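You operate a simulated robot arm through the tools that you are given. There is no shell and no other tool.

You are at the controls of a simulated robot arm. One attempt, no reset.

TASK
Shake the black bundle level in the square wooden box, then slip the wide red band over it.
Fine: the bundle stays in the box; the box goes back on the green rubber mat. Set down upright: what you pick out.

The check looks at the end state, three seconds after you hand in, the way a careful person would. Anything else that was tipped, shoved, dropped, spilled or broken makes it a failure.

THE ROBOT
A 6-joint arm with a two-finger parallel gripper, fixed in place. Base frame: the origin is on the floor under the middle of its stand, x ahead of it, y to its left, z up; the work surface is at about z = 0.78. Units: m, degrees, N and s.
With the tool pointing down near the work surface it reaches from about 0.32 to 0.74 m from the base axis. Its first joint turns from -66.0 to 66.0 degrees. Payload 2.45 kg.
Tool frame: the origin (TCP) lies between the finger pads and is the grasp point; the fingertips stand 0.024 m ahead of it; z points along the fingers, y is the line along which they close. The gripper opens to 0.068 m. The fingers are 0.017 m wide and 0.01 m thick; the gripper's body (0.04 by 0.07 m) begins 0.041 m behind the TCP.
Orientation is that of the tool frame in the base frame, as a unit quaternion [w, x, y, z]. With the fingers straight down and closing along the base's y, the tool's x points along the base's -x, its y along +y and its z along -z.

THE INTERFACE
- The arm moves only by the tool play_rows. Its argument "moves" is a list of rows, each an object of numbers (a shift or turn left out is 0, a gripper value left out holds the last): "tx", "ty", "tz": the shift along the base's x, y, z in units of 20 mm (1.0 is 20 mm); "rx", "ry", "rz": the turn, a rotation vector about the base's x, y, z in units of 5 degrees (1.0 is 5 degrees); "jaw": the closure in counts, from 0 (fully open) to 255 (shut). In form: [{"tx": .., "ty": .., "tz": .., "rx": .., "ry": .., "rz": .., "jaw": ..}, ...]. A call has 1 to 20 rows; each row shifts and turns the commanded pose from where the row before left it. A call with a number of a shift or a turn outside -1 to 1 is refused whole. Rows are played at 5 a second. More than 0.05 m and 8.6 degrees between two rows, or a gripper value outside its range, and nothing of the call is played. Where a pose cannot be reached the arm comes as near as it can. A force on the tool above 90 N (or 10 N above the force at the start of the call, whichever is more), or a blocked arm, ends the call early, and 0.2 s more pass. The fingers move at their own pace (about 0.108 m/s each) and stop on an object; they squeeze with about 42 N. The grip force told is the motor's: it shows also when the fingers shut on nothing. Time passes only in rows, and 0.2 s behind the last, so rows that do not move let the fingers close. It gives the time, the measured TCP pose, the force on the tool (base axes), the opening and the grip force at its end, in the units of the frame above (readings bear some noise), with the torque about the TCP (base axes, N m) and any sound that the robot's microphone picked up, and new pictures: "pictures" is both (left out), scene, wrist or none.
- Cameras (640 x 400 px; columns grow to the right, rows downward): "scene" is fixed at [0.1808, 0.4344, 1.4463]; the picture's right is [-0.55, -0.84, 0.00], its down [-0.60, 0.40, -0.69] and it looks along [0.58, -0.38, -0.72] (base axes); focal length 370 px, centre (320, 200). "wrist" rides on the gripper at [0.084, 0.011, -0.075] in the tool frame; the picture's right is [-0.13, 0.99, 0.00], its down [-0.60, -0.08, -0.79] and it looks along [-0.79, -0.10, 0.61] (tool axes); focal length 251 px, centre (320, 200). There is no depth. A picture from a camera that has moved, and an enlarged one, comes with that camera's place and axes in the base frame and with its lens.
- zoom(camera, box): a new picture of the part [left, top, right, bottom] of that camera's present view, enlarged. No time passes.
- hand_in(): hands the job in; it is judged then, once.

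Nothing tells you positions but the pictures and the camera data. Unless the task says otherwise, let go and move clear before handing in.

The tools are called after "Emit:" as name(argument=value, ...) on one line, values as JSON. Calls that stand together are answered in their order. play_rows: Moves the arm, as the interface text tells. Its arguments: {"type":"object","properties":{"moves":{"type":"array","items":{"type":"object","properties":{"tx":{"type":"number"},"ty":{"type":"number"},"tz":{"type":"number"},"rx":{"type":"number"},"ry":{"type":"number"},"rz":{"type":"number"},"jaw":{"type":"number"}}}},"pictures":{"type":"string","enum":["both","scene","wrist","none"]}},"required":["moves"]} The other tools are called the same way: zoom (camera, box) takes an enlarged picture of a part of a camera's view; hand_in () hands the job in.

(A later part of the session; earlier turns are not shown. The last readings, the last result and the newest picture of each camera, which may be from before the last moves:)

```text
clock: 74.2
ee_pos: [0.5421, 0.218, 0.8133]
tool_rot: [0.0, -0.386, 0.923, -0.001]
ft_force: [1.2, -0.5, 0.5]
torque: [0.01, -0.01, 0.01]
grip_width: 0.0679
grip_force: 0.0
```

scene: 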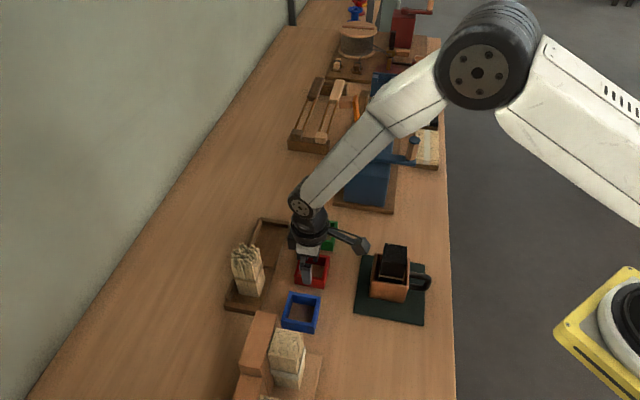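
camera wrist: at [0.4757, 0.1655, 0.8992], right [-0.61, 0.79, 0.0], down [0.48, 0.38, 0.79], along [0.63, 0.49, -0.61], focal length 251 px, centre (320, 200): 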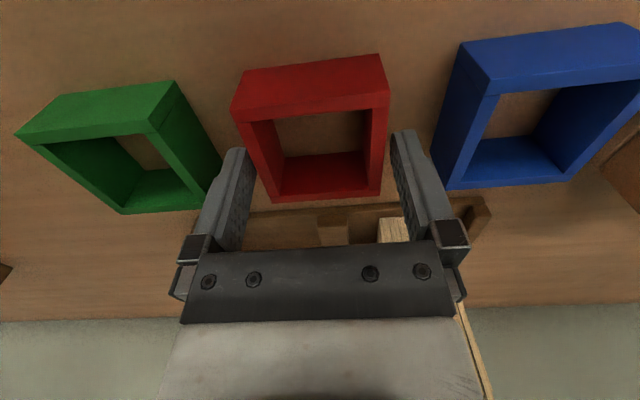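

Emit:
play_rows(moves=[{"jaw": 15}, {"jaw": 25}, {"jaw": 40}, {"jaw": 60}, {"jaw": 90}, {}, {}], pictures="both")

Emit:
zoom(camera="wrist", box=[180, 40, 460, 240])

Emit:
zoom(camera="scene", box=[270, 220, 350, 310])

```text
clock: 75.8
ee_pos: [0.5415, 0.2176, 0.8133]
tool_rot: [0.0, -0.385, 0.923, -0.001]
ft_force: [0.2, 0.5, 0.3]
torque: [-0.02, -0.04, 0.01]
grip_width: 0.0608
grip_force: 41.9
camera wrist: at [0.4757, 0.1656, 0.8881], right [-0.61, 0.79, 0.0], down [0.48, 0.38, 0.79], along [0.63, 0.49, -0.61], focal length 251 px, centre (320, 200)
```

scene: 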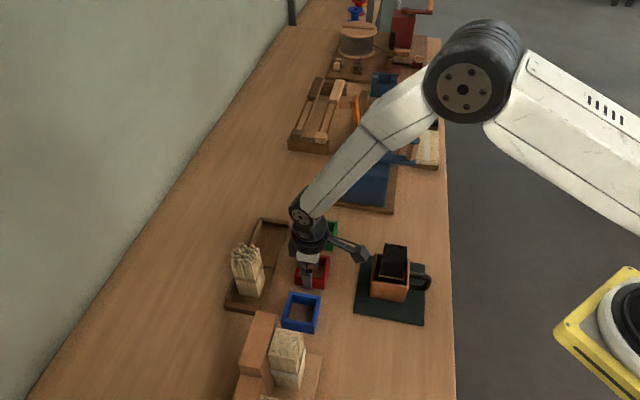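
wrist: 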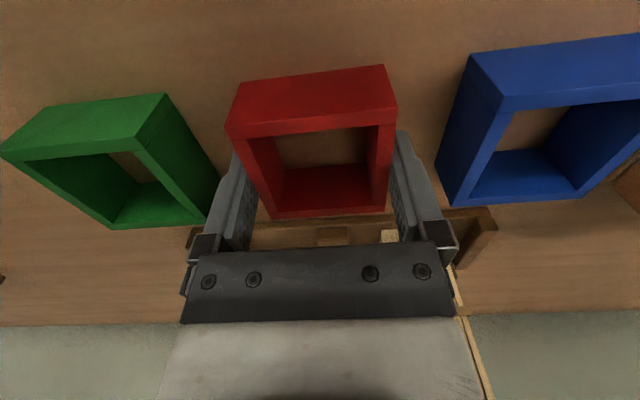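

```text
2.00 times, centred on (320, 140) of wrist
camera zoom: at [0.4757, 0.1656, 0.8881], right [-0.61, 0.79, 0.0], down [0.48, 0.38, 0.79], along [0.63, 0.49, -0.61], focal length 503 px, centre (320, 320)
```

zoom: 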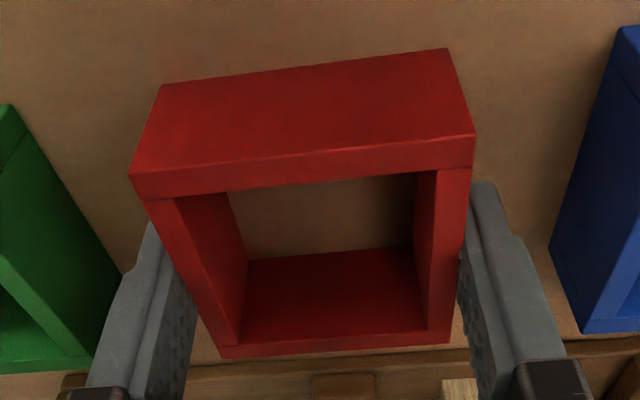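

```text
4.44 times, centred on (310, 265) of scene
camera zoom: at [0.1808, 0.4344, 1.4463], right [-0.55, -0.84, 0.0], down [-0.6, 0.4, -0.69], along [0.58, -0.38, -0.72], focal length 1644 px, centre (364, -89)
```

zoom: 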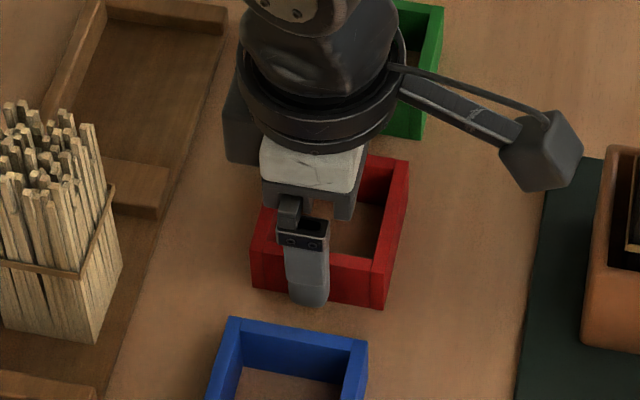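

The band is gripped at 61 mm with full force. I'll lift it straight up to travel height.

Emit:
play_rows(moves=[{"tz": 0.3}, {"tz": 0.5}, {"tz": 0.8}, {"tz": 0.9}, {"tz": 0.9}, {"tz": 0.9}, {"tz": 0.9}, {"tz": 0.9}, {"tz": 0.9}, {"tz": 0.9}, {"tz": 0.8}, {"tz": 0.6}, {}], pictures="both")

Emit:
zoom(camera="scene", box=[260, 140, 360, 260])

Emit:
zoom(camera="wrist", box=[180, 40, 460, 240])

```text
clock: 78.6
ee_pos: [0.5404, 0.2185, 0.9977]
tool_rot: [-0.001, -0.386, 0.923, -0.001]
ft_force: [0.3, 1.2, 0.8]
torque: [0.02, 0.01, 0.02]
grip_width: 0.0605
grip_force: 41.8
camera wrist: at [0.475, 0.1657, 1.0737], right [-0.61, 0.79, 0.0], down [0.48, 0.38, 0.79], along [0.63, 0.49, -0.61], focal length 251 px, centre (320, 200)
```

scene: 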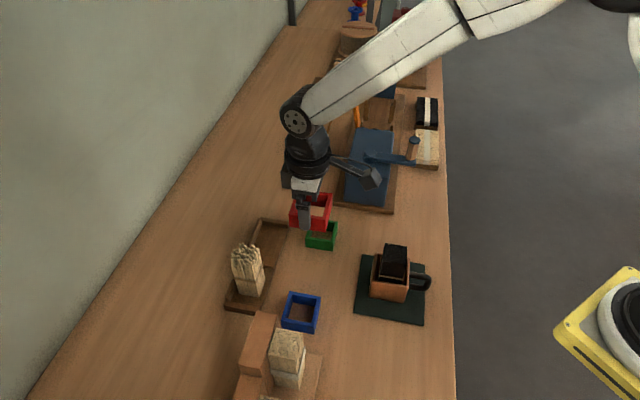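
wrist: 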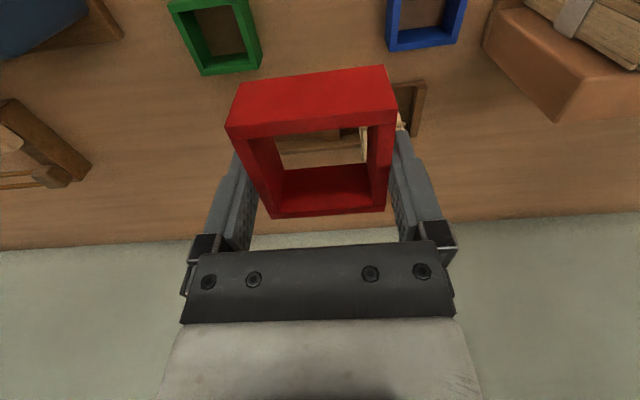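

```text
3.33 times, centred on (310, 200) of scene
camera zoom: at [0.1808, 0.4344, 1.4463], right [-0.55, -0.84, 0.0], down [-0.6, 0.4, -0.69], along [0.58, -0.38, -0.72], focal length 1233 px, centre (353, 200)
```

zoom: 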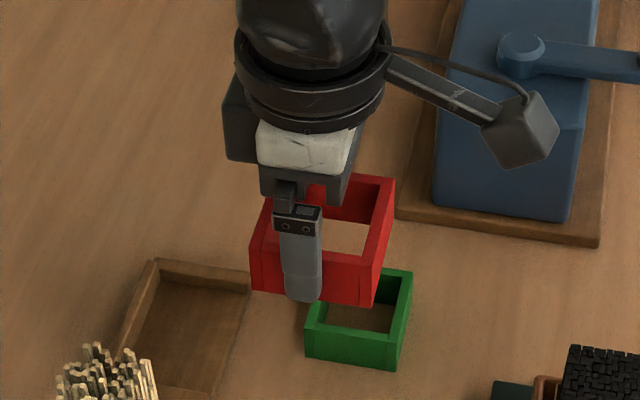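

```text
2.00 times, centred on (320, 140) of wrist
camera zoom: at [0.475, 0.1657, 1.0737], right [-0.61, 0.79, 0.0], down [0.48, 0.38, 0.79], along [0.63, 0.49, -0.61], focal length 503 px, centre (320, 320)
```

zoom: 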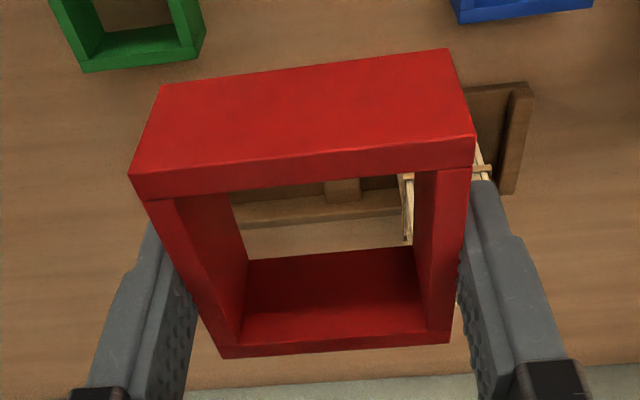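

The band hangs level in the grip. I'll carry it over the box at this height and then check its alignment with the bundle from both cameras.

Emit:
play_rows(moves=[{"tx": -0.6, "ty": -0.62}, {"tx": -0.78, "ty": -0.79}, {"tx": -0.78, "ty": -0.79}, {"tx": -0.78, "ty": -0.79}, {"tx": -0.78, "ty": -0.79}, {"tx": -0.78, "ty": -0.79}, {"tx": -0.78, "ty": -0.8}, {}, {}], pictures="both")

Emit:
zoom(camera="scene", box=[340, 180, 450, 310])

Emit:
zoom(camera="wrist", box=[180, 0, 460, 240])

```text
clock: 80.6
ee_pos: [0.4359, 0.1091, 0.9992]
tool_rot: [-0.001, -0.386, 0.923, -0.001]
ft_force: [1.1, 0.5, -0.3]
torque: [0.0, -0.01, 0.02]
grip_width: 0.0604
grip_force: 41.9
camera wrist: at [0.3707, 0.0569, 1.0748], right [-0.61, 0.79, 0.0], down [0.48, 0.38, 0.79], along [0.63, 0.49, -0.61], focal length 251 px, centre (320, 200)
```

scene: 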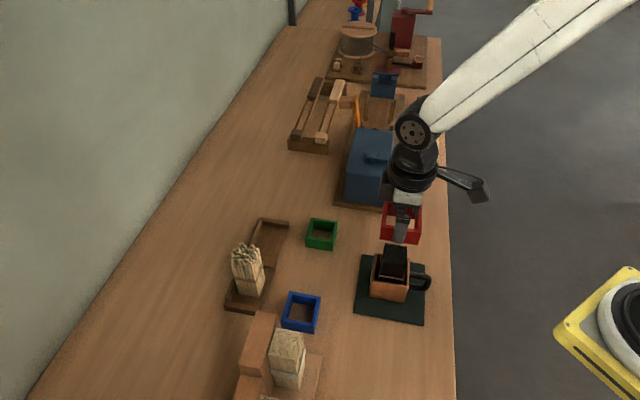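
wrist: 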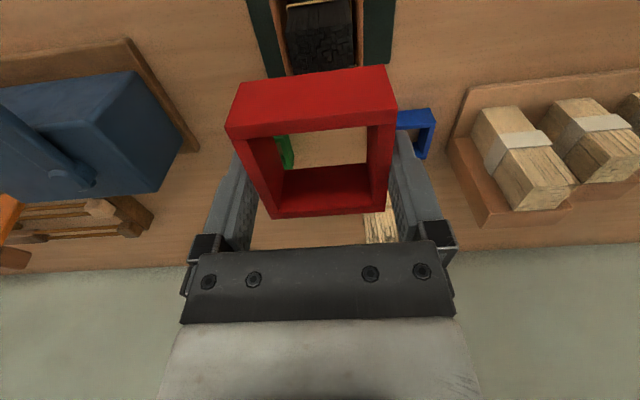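

```text
3.08 times, centred on (395, 245) of scene
camera zoom: at [0.1808, 0.4344, 1.4463], right [-0.55, -0.84, 0.0], down [-0.6, 0.4, -0.69], along [0.58, -0.38, -0.72], focal length 1138 px, centre (89, 62)
```

zoom: 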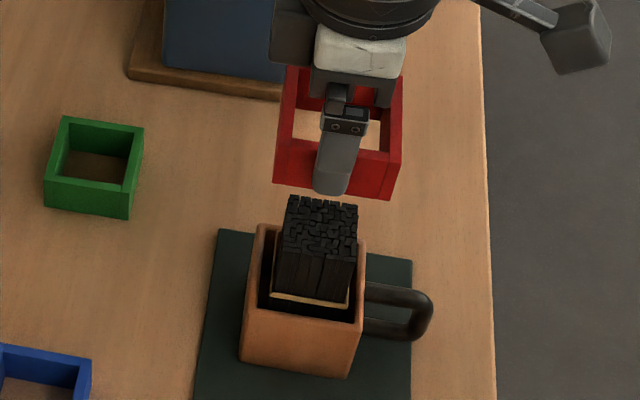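

```text
1.67 times, centred on (320, 120) of wrist
camera zoom: at [0.3707, 0.0569, 1.0748], right [-0.61, 0.79, 0.0], down [0.48, 0.38, 0.79], along [0.63, 0.49, -0.61], focal length 419 px, centre (320, 333)
```

zoom: 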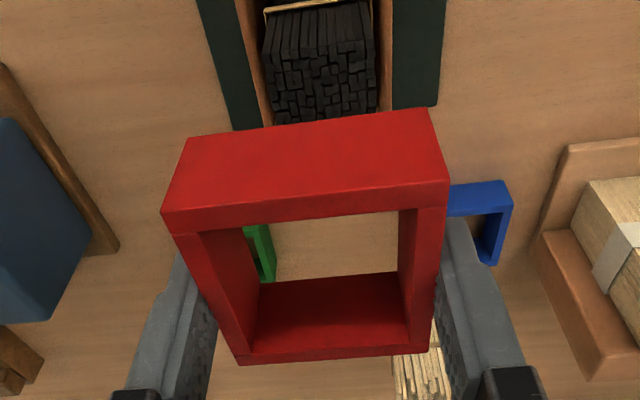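

I'll zoom in on the bundle in the wrist view and on the band in the scene view to work out the remaining offsets.

Emit:
zoom(camera="wrist", box=[270, 0, 380, 80])

Emit:
zoom(camera="scene", box=[366, 190, 436, 250])

Emit:
zoom(camera="scene", box=[366, 240, 426, 300])

```text
5.00 times, centred on (325, 40) of wrist
camera zoom: at [0.3707, 0.0569, 1.0748], right [-0.61, 0.79, 0.0], down [0.48, 0.38, 0.79], along [0.63, 0.49, -0.61], focal length 1257 px, centre (295, 1000)
```

zoom: 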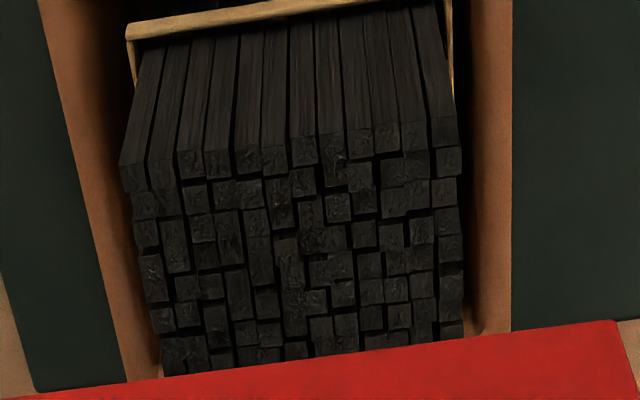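

```text
6.67 times, centred on (401, 220) of scene
camera zoom: at [0.1808, 0.4344, 1.4463], right [-0.55, -0.84, 0.0], down [-0.6, 0.4, -0.69], along [0.58, -0.38, -0.72], focal length 2466 px, centre (-220, 67)
```

zoom: 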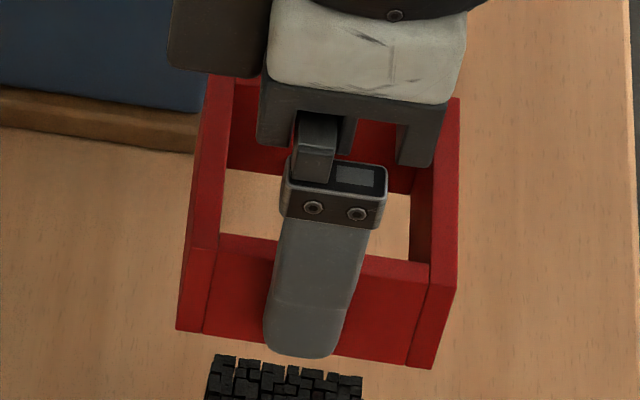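

```text
6.67 times, centred on (396, 270) of scene
camera zoom: at [0.1808, 0.4344, 1.4463], right [-0.55, -0.84, 0.0], down [-0.6, 0.4, -0.69], along [0.58, -0.38, -0.72], focal length 2466 px, centre (-187, -267)
```

zoom: 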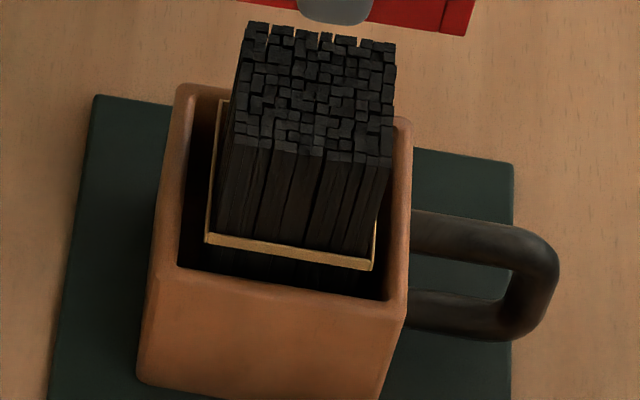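

Both cameras agree the band needs to shift about 3 mm toward the handle and about 3 mm toward the scene camera. I'll apply that, lower until the band is just above the stick tops, and check again at nearly the same height.

Emit:
play_rows(moves=[{"tx": -0.22, "ty": -0.015}, {"tz": -0.6}, {"tz": -0.6}, {"tz": -0.6}, {"tz": -0.6}, {"tz": -0.35}, {}], pictures="both")

Emit:
zoom(camera="scene", box=[366, 210, 436, 290])

Emit:
zoom(camera="wrist", box=[220, 0, 420, 140])

```text
clock: 82.2
ee_pos: [0.4314, 0.109, 0.9446]
tool_rot: [0.0, -0.385, 0.923, -0.001]
ft_force: [-0.1, -0.1, 1.0]
torque: [-0.02, 0.02, -0.01]
grip_width: 0.0606
grip_force: 42.0
camera wrist: at [0.3653, 0.0574, 1.0199], right [-0.61, 0.79, 0.0], down [0.48, 0.38, 0.79], along [0.63, 0.49, -0.61], focal length 251 px, centre (320, 200)
```

scene: 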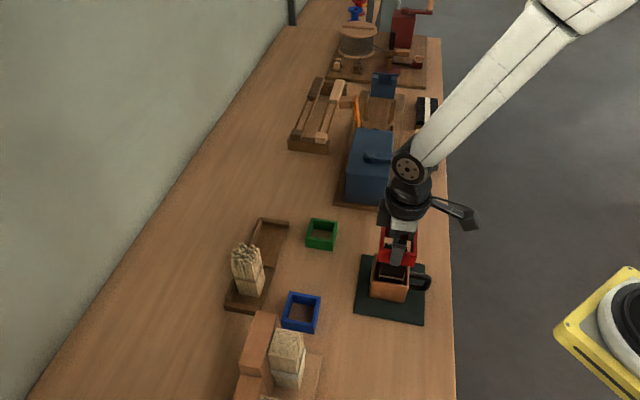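
wrist: 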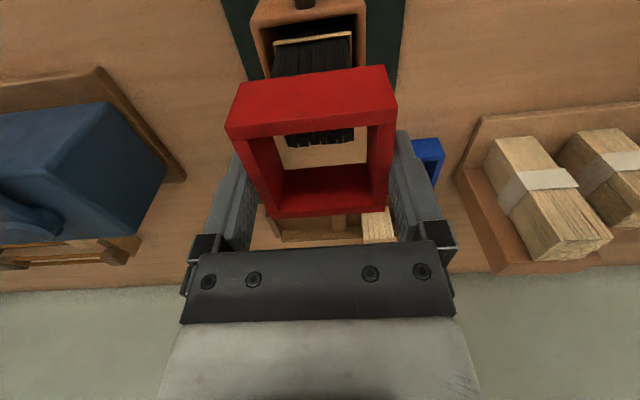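

```text
5.00 times, centred on (401, 250) of scene
camera zoom: at [0.1808, 0.4344, 1.4463], right [-0.55, -0.84, 0.0], down [-0.6, 0.4, -0.69], along [0.58, -0.38, -0.72], focal length 1850 px, centre (-85, -50)
```

zoom: 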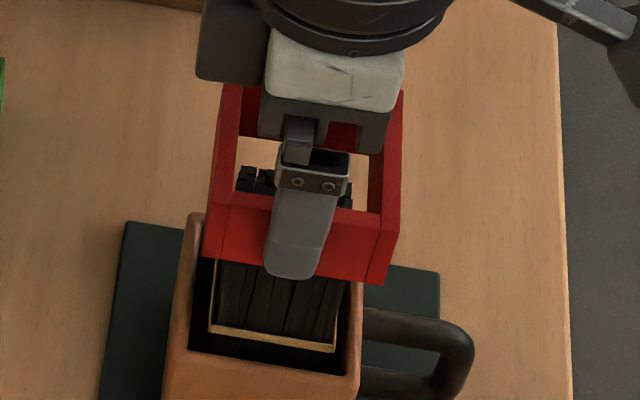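

```text
2.86 times, centred on (320, 70) of wrist
camera zoom: at [0.3653, 0.0574, 1.0199], right [-0.61, 0.79, 0.0], down [0.48, 0.38, 0.79], along [0.63, 0.49, -0.61], focal length 718 px, centre (320, 571)
```

zoom: 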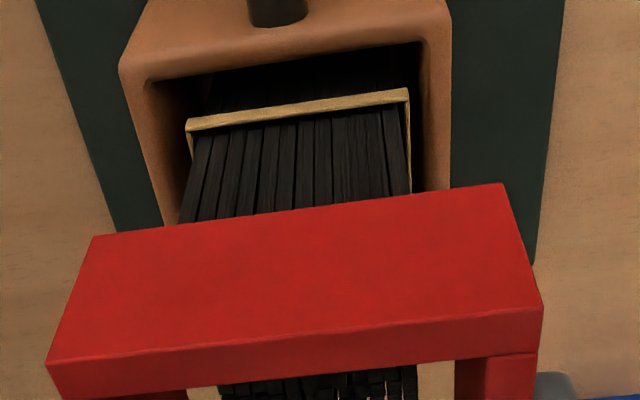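

The band is about a centimetre above the stick tops, and I can see the bundle through it. I'll zoom into the opening from the wrist camera to check the margins.

Emit:
zoom(camera="wrist", box=[230, 60, 410, 230])

Emit:
zoom(camera="scene", box=[376, 224, 420, 272])

```text
2.35 times, centred on (320, 145) of wrist
camera zoom: at [0.3653, 0.0574, 1.0199], right [-0.61, 0.79, 0.0], down [0.48, 0.38, 0.79], along [0.63, 0.49, -0.61], focal length 592 px, centre (320, 329)
```

zoom: 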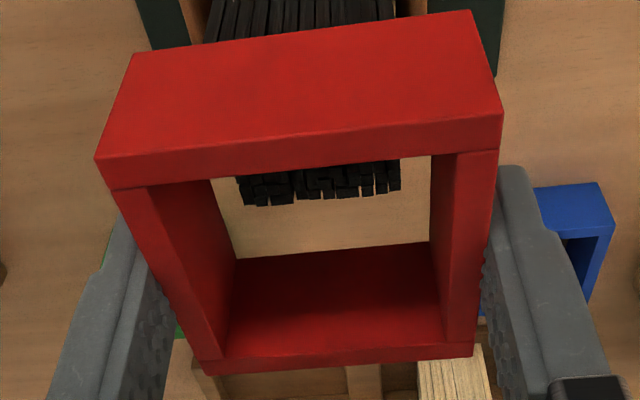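

```text
8.33 times, centred on (398, 248) of scene
camera zoom: at [0.1808, 0.4344, 1.4463], right [-0.55, -0.84, 0.0], down [-0.6, 0.4, -0.69], along [0.58, -0.38, -0.72], focal length 3083 px, centre (-330, -200)
```

zoom: 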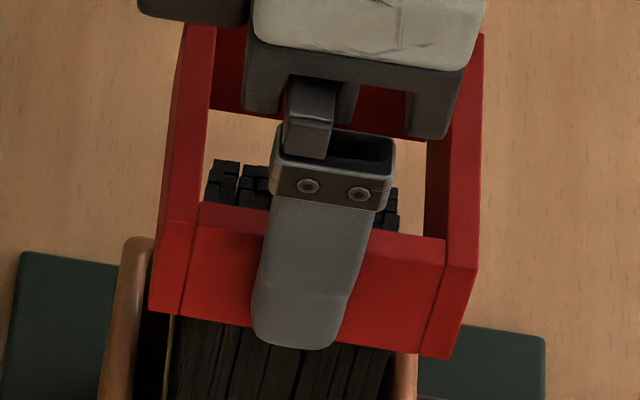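

In the same view, the smallest gap between the bundle and the band's inner walls is about 2 mm. I'll nudge roughly 1 mm to even the gaps, then begin lowering in small steps while watching the force.

Emit:
play_rows(moves=[{"tx": 0.018, "ty": -0.067}, {"tz": -0.25}, {"tz": -0.25}, {"tz": -0.25}, {}], pictures="both")

Emit:
zoom(camera="wrist", box=[230, 60, 410, 230])

Emit:
zoom(camera="scene", box=[366, 220, 426, 290])

```text
clock: 83.4
ee_pos: [0.4318, 0.1084, 0.9301]
tool_rot: [-0.001, -0.385, 0.923, -0.001]
ft_force: [0.4, 0.7, 0.4]
torque: [0.01, 0.01, 0.03]
grip_width: 0.0607
grip_force: 41.4
camera wrist: at [0.3661, 0.0563, 1.0052], right [-0.61, 0.79, 0.0], down [0.48, 0.38, 0.79], along [0.63, 0.49, -0.61], focal length 251 px, centre (320, 200)
```

scene: 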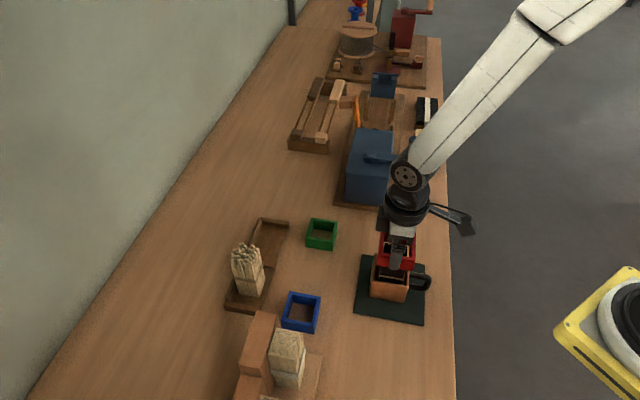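
wrist: 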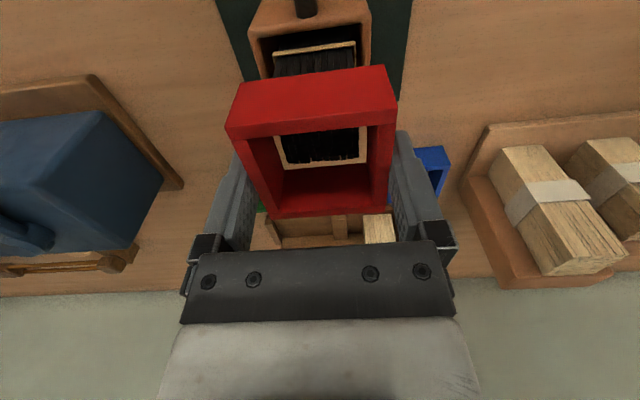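

```text
2.35 times, centred on (320, 145) of wrist
camera zoom: at [0.3661, 0.0563, 1.0052], right [-0.61, 0.79, 0.0], down [0.48, 0.38, 0.79], along [0.63, 0.49, -0.61], focal length 592 px, centre (320, 329)
```

zoom: 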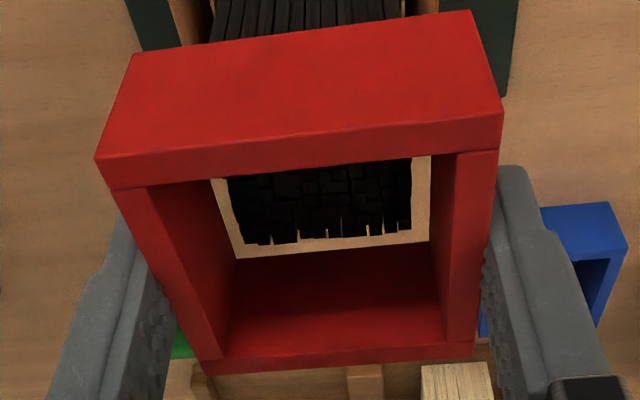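

```text
5.71 times, centred on (396, 255) of scene
camera zoom: at [0.1808, 0.4344, 1.4463], right [-0.55, -0.84, 0.0], down [-0.6, 0.4, -0.69], along [0.58, -0.38, -0.72], focal length 2114 px, centre (-114, -114)
```

zoom: 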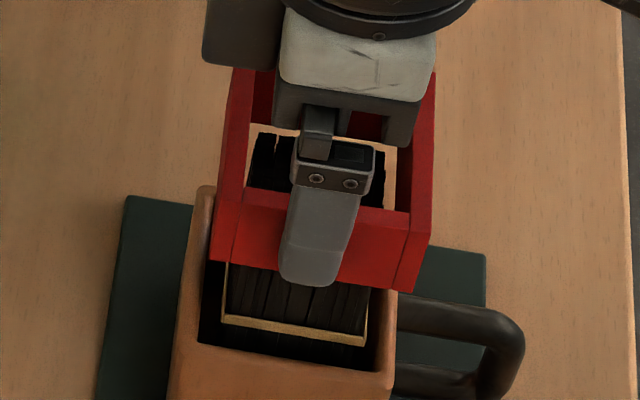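

The bundle top is now entering the opening with a clear gap on every visible side, about 3 mm left, 4 mm right and 5 mm at the far edge. I'll continue down slowly.

Emit:
play_rows(moves=[{"tz": -0.2}, {"tz": -0.2}, {}], pictures="none")

```text
clock: 84.2
ee_pos: [0.4325, 0.1075, 0.9207]
tool_rot: [0.001, -0.385, 0.923, -0.001]
ft_force: [0.1, 0.5, -0.5]
torque: [0.01, 0.04, 0.01]
grip_width: 0.0605
grip_force: 41.9
```

Emit:
play_rows(moves=[{"tz": -0.25}, {"tz": -0.25}, {}], pictures="both")

Emit:
zoom(camera="wrist", box=[230, 60, 410, 230])

Emit:
zoom(camera="scene", box=[366, 220, 426, 290])

```text
clock: 85.0
ee_pos: [0.4322, 0.1094, 0.9095]
tool_rot: [0.0, -0.385, 0.923, -0.001]
ft_force: [0.0, -0.6, -0.4]
torque: [-0.01, 0.01, -0.05]
grip_width: 0.0606
grip_force: 41.8
camera wrist: at [0.366, 0.0571, 0.9863], right [-0.61, 0.79, 0.0], down [0.48, 0.38, 0.79], along [0.63, 0.49, -0.61], focal length 251 px, centre (320, 200)
```

scene: 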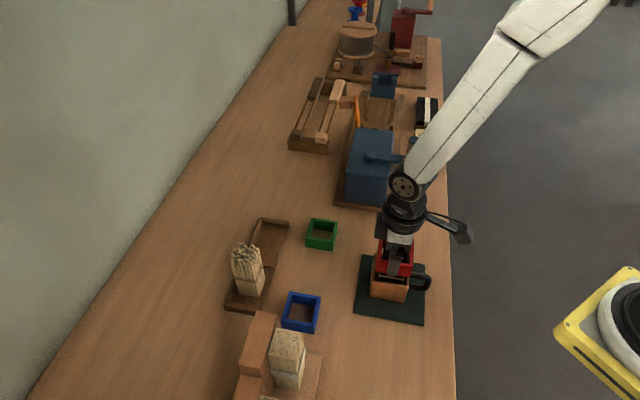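
wrist: 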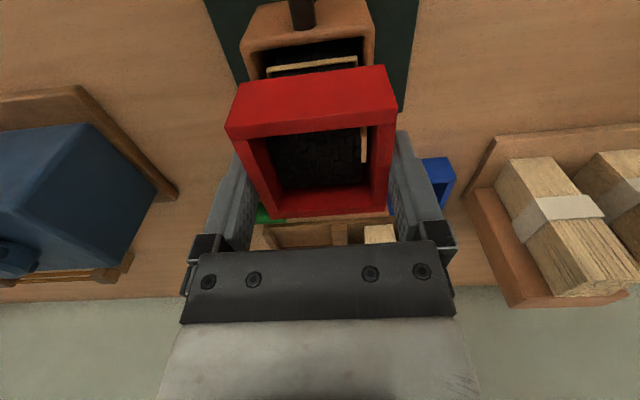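

```text
2.35 times, centred on (320, 145) of wrist
camera zoom: at [0.366, 0.0571, 0.9863], right [-0.61, 0.79, 0.0], down [0.48, 0.38, 0.79], along [0.63, 0.49, -0.61], focal length 592 px, centre (320, 329)
```

zoom: 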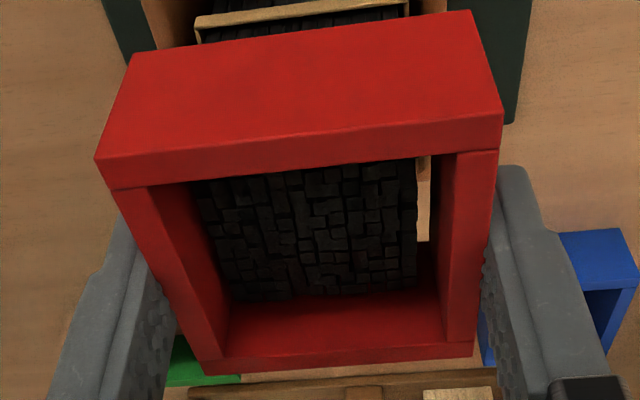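

```text
5.71 times, centred on (396, 255) of scene
camera zoom: at [0.1808, 0.4344, 1.4463], right [-0.55, -0.84, 0.0], down [-0.6, 0.4, -0.69], along [0.58, -0.38, -0.72], focal length 2114 px, centre (-114, -114)
```

zoom: 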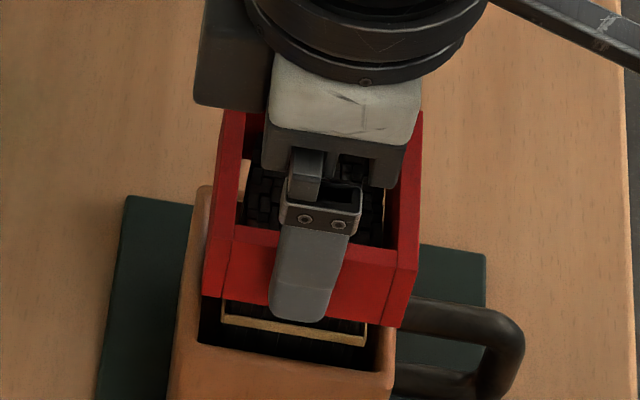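

The band now surrounds the top of the bundle with no contact force. I'll check the gaps from the scene side before continuing down.

Emit:
zoom(camera="scene", box=[378, 236, 414, 284])

Emit:
zoom(camera="wrist", box=[270, 100, 380, 200])

```text
8.33 times, centred on (396, 260) of scene
camera zoom: at [0.1808, 0.4344, 1.4463], right [-0.55, -0.84, 0.0], down [-0.6, 0.4, -0.69], along [0.58, -0.38, -0.72], focal length 3083 px, centre (-313, -300)
```

zoom: 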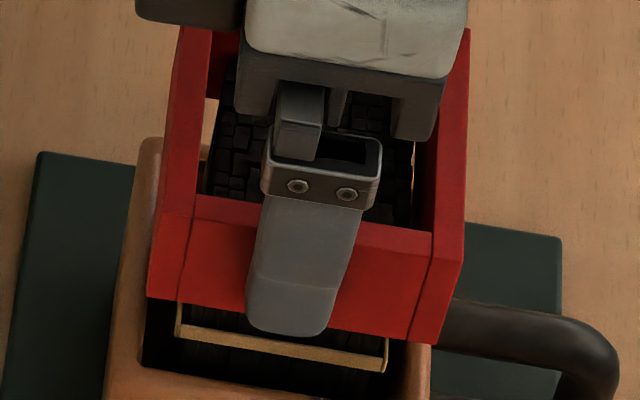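

```text
4.00 times, centred on (325, 150) of wrist
camera zoom: at [0.366, 0.0571, 0.9863], right [-0.61, 0.79, 0.0], down [0.48, 0.38, 0.79], along [0.63, 0.49, -0.61], focal length 1006 px, centre (300, 400)
```

zoom: 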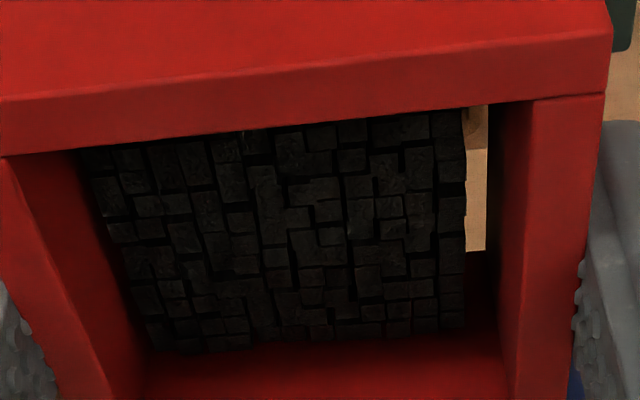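

I'll shift about 2 mm toward the handle and 1 mm sideways to centre the opening, then continue down in small steps.

Emit:
play_rows(moves=[{"tx": -0.03, "ty": -0.1}, {"tz": -0.2}, {"tz": -0.2}, {}], pictures="none")

```text
clock: 86.0
ee_pos: [0.4324, 0.1063, 0.9033]
tool_rot: [0.001, -0.385, 0.923, -0.001]
ft_force: [-0.6, 0.5, 0.1]
torque: [0.0, -0.01, 0.03]
grip_width: 0.0603
grip_force: 41.8
```

Emit:
play_rows(moves=[{"tz": -0.2}, {"tz": -0.2}, {}], pictures="both")

Emit:
zoom(camera="scene", box=[366, 230, 426, 300])

Emit:
zoom(camera="wrist", box=[230, 0, 410, 220])

```text
clock: 86.8
ee_pos: [0.4305, 0.1059, 0.8954]
tool_rot: [0.0, -0.385, 0.923, -0.001]
ft_force: [-0.7, 0.4, -0.6]
torque: [0.02, 0.02, 0.0]
grip_width: 0.0605
grip_force: 41.6
camera wrist: at [0.3647, 0.0537, 0.9706], right [-0.61, 0.79, 0.0], down [0.48, 0.38, 0.79], along [0.63, 0.49, -0.61], focal length 251 px, centre (320, 200)
```

scene: 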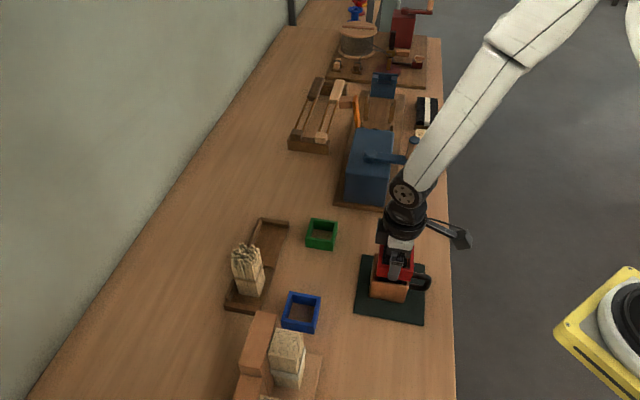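
wrist: 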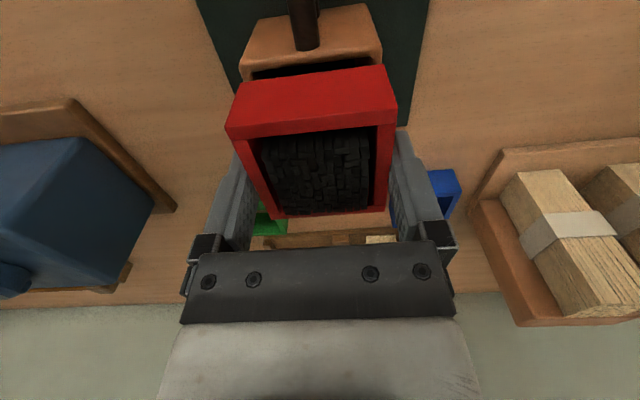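

```text
5.71 times, centred on (396, 265) of scene
camera zoom: at [0.1808, 0.4344, 1.4463], right [-0.55, -0.84, 0.0], down [-0.6, 0.4, -0.69], along [0.58, -0.38, -0.72], focal length 2114 px, centre (-114, -171)
```

zoom: 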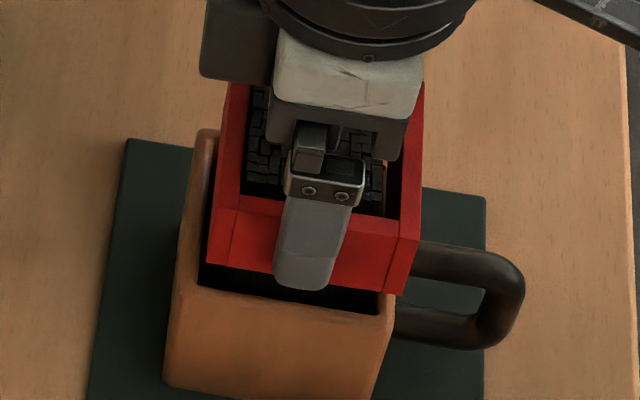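

```text
1.82 times, centred on (320, 110) of wrist
camera zoom: at [0.3647, 0.0537, 0.9706], right [-0.61, 0.79, 0.0], down [0.48, 0.38, 0.79], along [0.63, 0.49, -0.61], focal length 457 px, centre (320, 364)
```

zoom: 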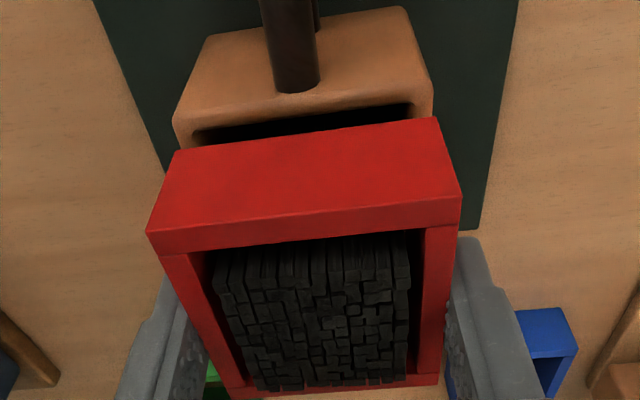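

The band now encircles the sticks below their tops with no force, and it's also centred over the box rim to within about 1 mm. I'll lower the last centimetre or so toward the rim.

Emit:
play_rows(moves=[{"tz": -0.2}, {"tz": -0.2}, {}], pictures="none")

```text
clock: 87.6
ee_pos: [0.4304, 0.1069, 0.8866]
tool_rot: [0.0, -0.385, 0.923, -0.001]
ft_force: [-0.1, -0.5, -0.2]
torque: [-0.02, 0.02, -0.01]
grip_width: 0.0606
grip_force: 41.9
```

Emit:
play_rows(moves=[{"tz": -0.12}, {}], pictures="none")

```text
clock: 88.2
ee_pos: [0.4324, 0.1065, 0.8848]
tool_rot: [0.001, -0.385, 0.923, -0.001]
ft_force: [0.0, -0.7, -0.4]
torque: [0.02, 0.0, 0.0]
grip_width: 0.0604
grip_force: 41.8
```

Emit:
play_rows(moves=[{"tz": -0.1}, {}], pictures="both")

Emit:
zoom(camera="scene", box=[366, 230, 426, 300])

Emit:
zoom(camera="wrist", box=[230, 0, 410, 220])

```text
clock: 88.8
ee_pos: [0.4319, 0.1063, 0.8815]
tool_rot: [0.001, -0.386, 0.923, -0.001]
ft_force: [0.2, -0.2, -0.1]
torque: [-0.01, -0.02, 0.0]
grip_width: 0.0606
grip_force: 42.0
camera wrist: at [0.3657, 0.0545, 0.9582], right [-0.61, 0.79, 0.0], down [0.48, 0.38, 0.79], along [0.63, 0.49, -0.61], focal length 251 px, centre (320, 200)
```

scene: 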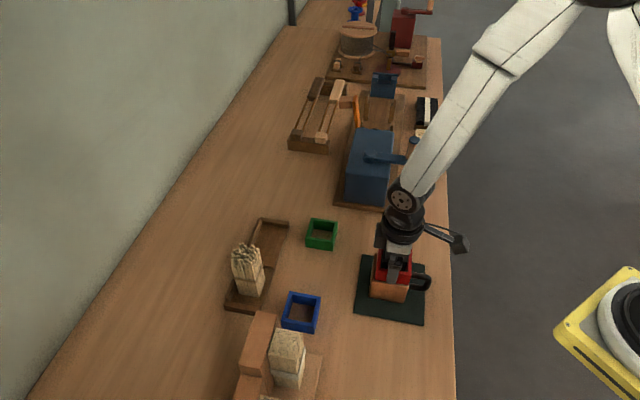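
wrist: 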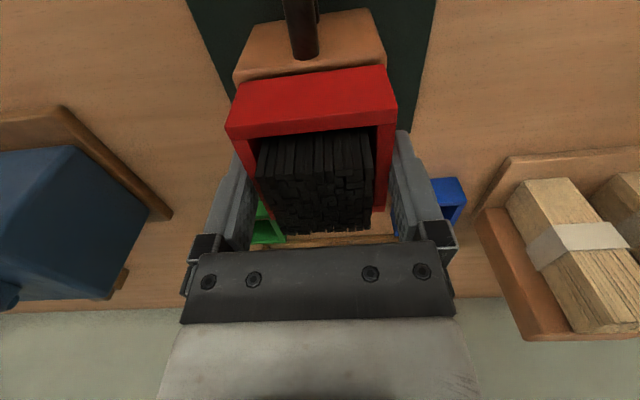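

```text
5.71 times, centred on (396, 265) of scene
camera zoom: at [0.1808, 0.4344, 1.4463], right [-0.55, -0.84, 0.0], down [-0.6, 0.4, -0.69], along [0.58, -0.38, -0.72], focal length 2114 px, centre (-114, -171)
```

zoom: 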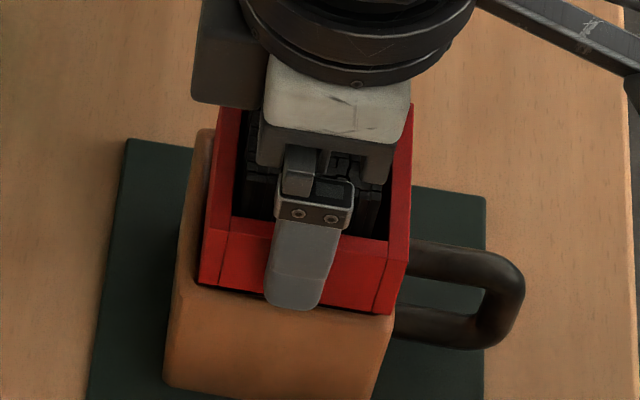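

```text
1.82 times, centred on (320, 110) of wrist
camera zoom: at [0.3657, 0.0545, 0.9582], right [-0.61, 0.79, 0.0], down [0.48, 0.38, 0.79], along [0.63, 0.49, -0.61], focal length 457 px, centre (320, 364)
```

zoom: 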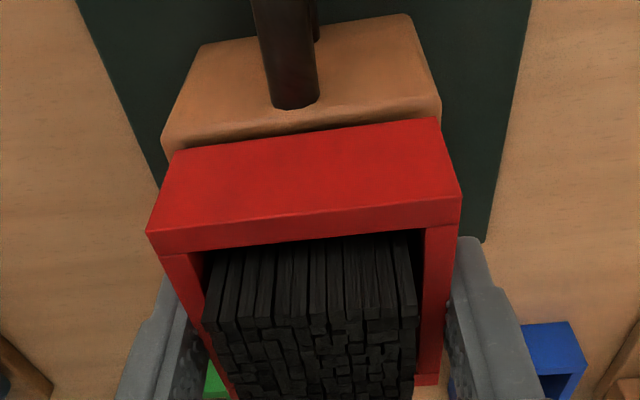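

The band is within a couple of millimetres of the rim. I'll take two more small steps and watch for contact.

Emit:
play_rows(moves=[{"tz": -0.07}, {}], pictures="none")

```text
clock: 89.4
ee_pos: [0.432, 0.1071, 0.8806]
tool_rot: [0.001, -0.385, 0.923, -0.001]
ft_force: [-0.4, -0.5, 0.2]
torque: [-0.01, -0.01, -0.01]
grip_width: 0.0607
grip_force: 42.4
```

Emit:
play_rows(moves=[{"tz": -0.07}, {}], pictures="none")

```text
clock: 90.0
ee_pos: [0.4311, 0.1062, 0.8798]
tool_rot: [0.001, -0.386, 0.923, -0.001]
ft_force: [-0.2, -0.5, 0.1]
torque: [-0.03, 0.0, 0.0]
grip_width: 0.0607
grip_force: 42.6
```

Emit:
play_rows(moves=[{"tz": -0.07}, {}], pictures="none")

```text
clock: 90.6
ee_pos: [0.4322, 0.1048, 0.8786]
tool_rot: [0.001, -0.385, 0.923, 0.0]
ft_force: [0.4, -0.2, 0.1]
torque: [0.02, 0.01, -0.02]
grip_width: 0.0605
grip_force: 42.2
```

Emit:
play_rows(moves=[{"tz": -0.06}, {}], pictures="both")

Emit:
zoom(camera="scene", box=[366, 230, 426, 300])

Emit:
zoom(camera="wrist", box=[230, 0, 410, 220])

```text
clock: 91.2
ee_pos: [0.4319, 0.1064, 0.8768]
tool_rot: [0.0, -0.385, 0.923, -0.001]
ft_force: [-4.1, -4.9, 20.0]
torque: [-0.12, 0.42, 0.02]
grip_width: 0.0605
grip_force: 42.4
camera wrist: at [0.3657, 0.0543, 0.9529], right [-0.61, 0.79, 0.0], down [0.48, 0.38, 0.79], along [0.63, 0.49, -0.61], focal length 251 px, centre (320, 200)
```

scene: 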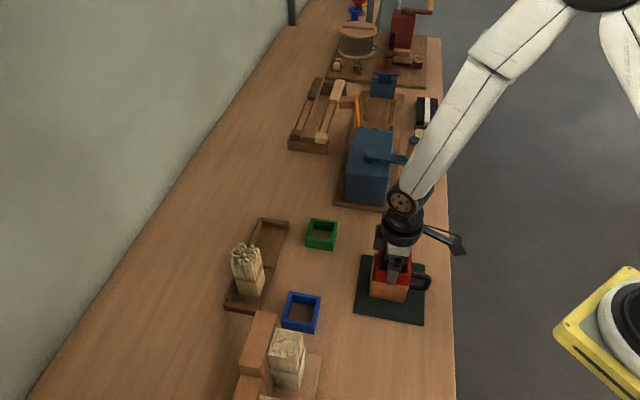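
wrist: 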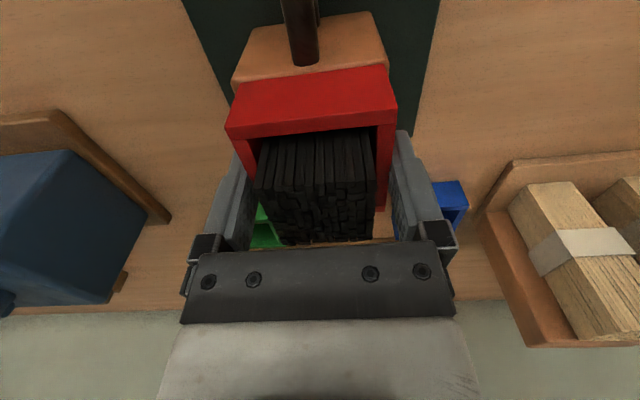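

```text
5.71 times, centred on (396, 265) of scene
camera zoom: at [0.1804, 0.4342, 1.4464], right [-0.55, -0.84, 0.0], down [-0.6, 0.4, -0.69], along [0.58, -0.38, -0.72], focal length 2114 px, centre (-114, -171)
```

zoom: 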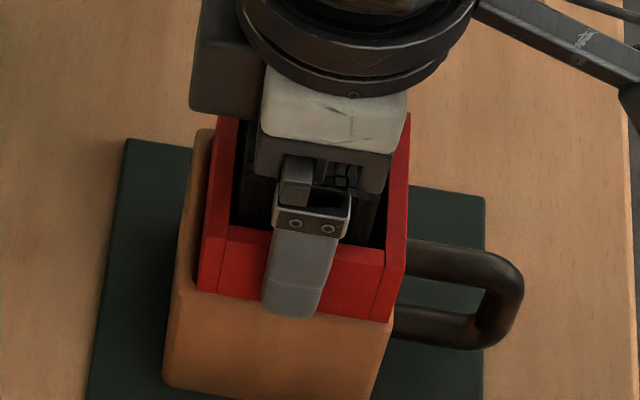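

```text
1.82 times, centred on (320, 110) of wrist
camera zoom: at [0.3657, 0.0543, 0.9529], right [-0.61, 0.79, 0.0], down [0.48, 0.38, 0.79], along [0.63, 0.49, -0.61], focal length 457 px, centre (320, 364)
```

zoom: 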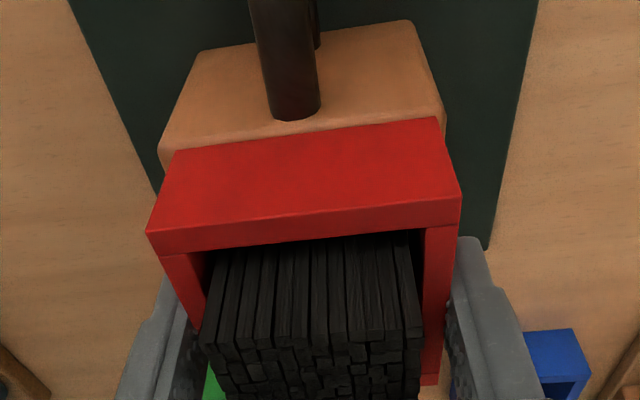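

Contact: the band has seated on the box rim at about 20 N. I'll ease off half a millimetre and open the jaws.

Emit:
play_rows(moves=[{"tz": 0.03}, {}, {"jaw": 30}, {"jaw": 15}, {"jaw": 0}, {}, {}], pictures="both")

Emit:
zoom(camera="scene", box=[366, 230, 426, 300])

Emit:
zoom(camera="wrist", box=[200, 0, 440, 240])

```text
clock: 92.8
ee_pos: [0.4325, 0.1048, 0.8781]
tool_rot: [0.001, -0.385, 0.923, -0.002]
ft_force: [0.0, -0.2, 0.2]
torque: [-0.04, 0.0, 0.02]
grip_width: 0.0681
grip_force: 0.0
camera wrist: at [0.3657, 0.0544, 0.953], right [-0.61, 0.79, 0.0], down [0.48, 0.38, 0.79], along [0.63, 0.49, -0.61], focal length 251 px, centre (320, 200)
```

scene: 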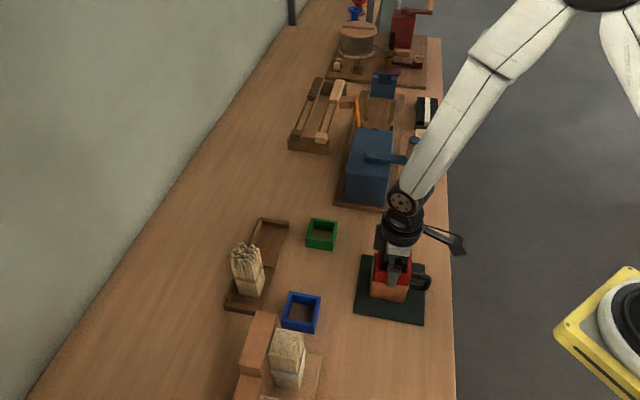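
wrist: 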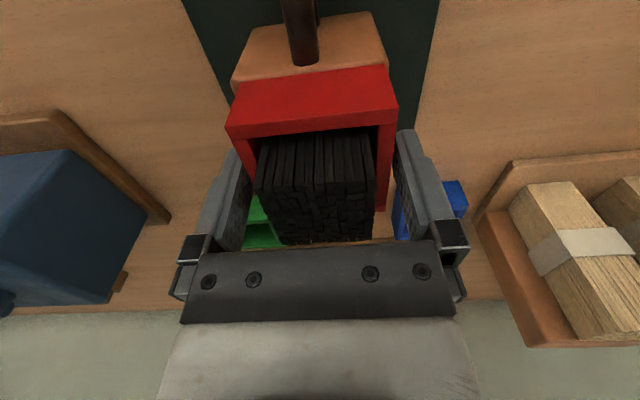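

```text
5.71 times, centred on (396, 265) of scene
camera zoom: at [0.1808, 0.4344, 1.4463], right [-0.55, -0.84, 0.0], down [-0.6, 0.4, -0.69], along [0.58, -0.38, -0.72], focal length 2114 px, centre (-114, -171)
```

zoom: 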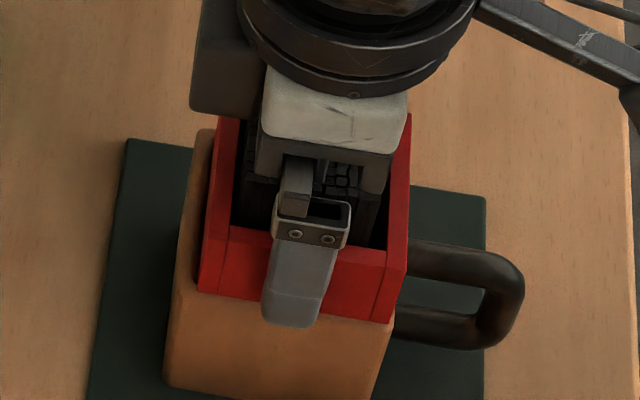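

```text
1.67 times, centred on (320, 120) of wrist
camera zoom: at [0.3657, 0.0544, 0.953], right [-0.61, 0.79, 0.0], down [0.48, 0.38, 0.79], along [0.63, 0.49, -0.61], focal length 419 px, centre (320, 333)
```

zoom: 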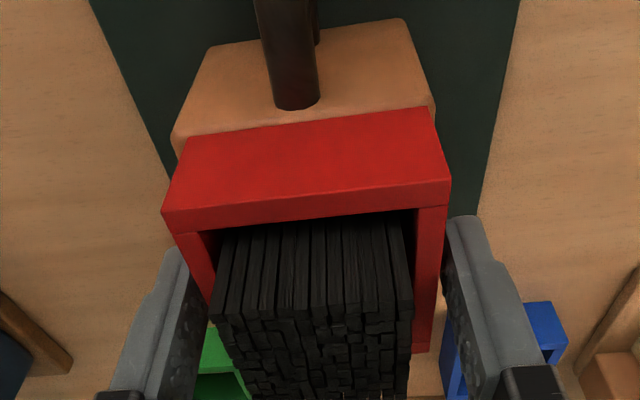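

The jaws are open and the band stayed in place. I'll rise straight up slowly, keeping clear of the bundle.

Emit:
play_rows(moves=[{"tz": 0.2}, {"tz": 0.3}, {"tz": 0.5}, {"tz": 0.7}, {"tz": 0.8}, {"tz": 0.8}, {"tz": 0.8}, {"tz": 0.8}, {"tz": 0.8}, {}], pictures="both")

Emit:
zoom(camera="scene", box=[350, 220, 440, 320])

Emit:
zoom(camera="wrist", box=[220, 0, 420, 140])

```text
clock: 95.0
ee_pos: [0.4318, 0.1061, 0.9916]
tool_rot: [0.0, -0.385, 0.923, -0.001]
ft_force: [-0.3, -0.4, 0.4]
torque: [0.01, -0.01, 0.01]
grip_width: 0.068
grip_force: 0.0
camera wrist: at [0.3652, 0.0542, 1.0675], right [-0.61, 0.79, 0.0], down [0.48, 0.38, 0.79], along [0.63, 0.49, -0.61], focal length 251 px, centre (320, 200)
```

scene: 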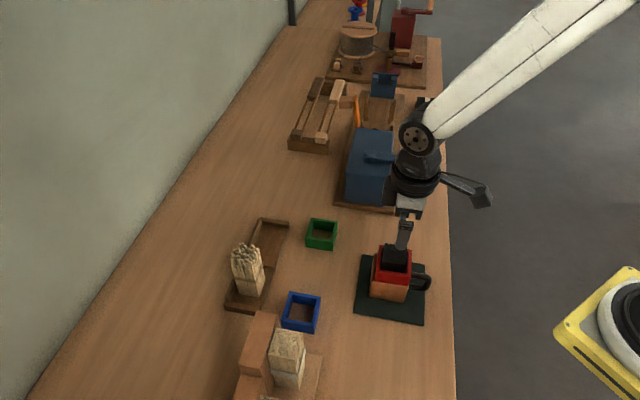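
wrist: 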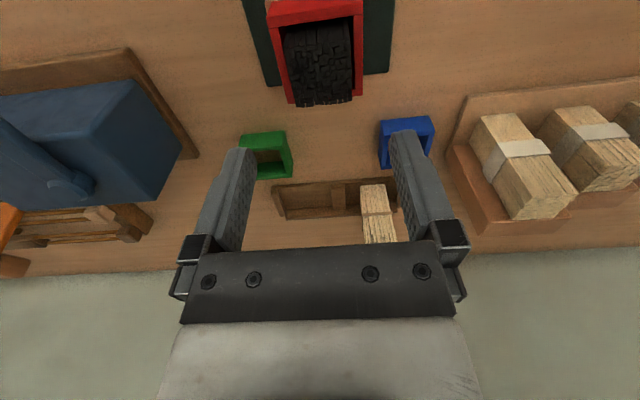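

```text
4.00 times, centred on (395, 270) of scene
camera zoom: at [0.1808, 0.4344, 1.4463], right [-0.55, -0.84, 0.0], down [-0.6, 0.4, -0.69], along [0.58, -0.38, -0.72], focal length 1480 px, centre (20, -80)
```

zoom: 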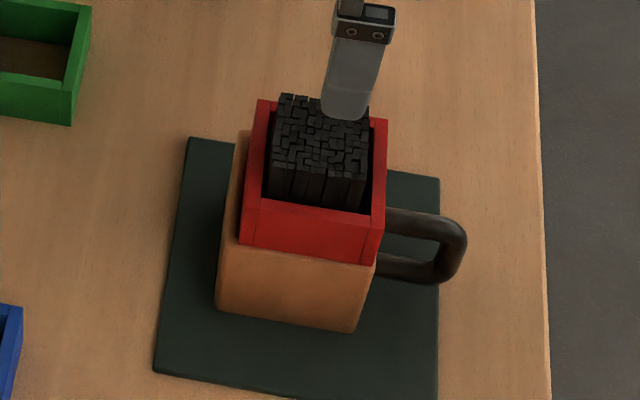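

```text
2.86 times, centred on (320, 70) of wrist
camera zoom: at [0.3652, 0.0542, 1.0675], right [-0.61, 0.79, 0.0], down [0.48, 0.38, 0.79], along [0.63, 0.49, -0.61], focal length 718 px, centre (320, 571)
```

zoom: 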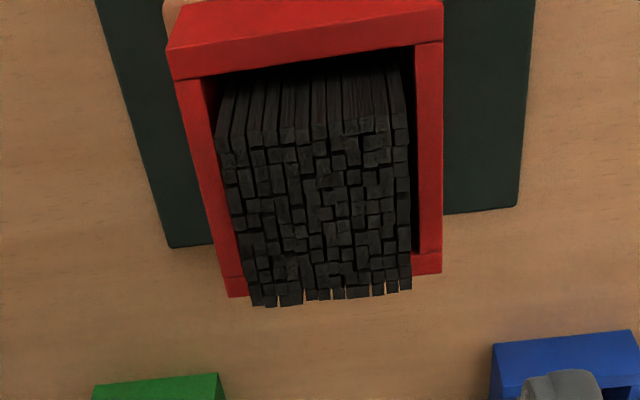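

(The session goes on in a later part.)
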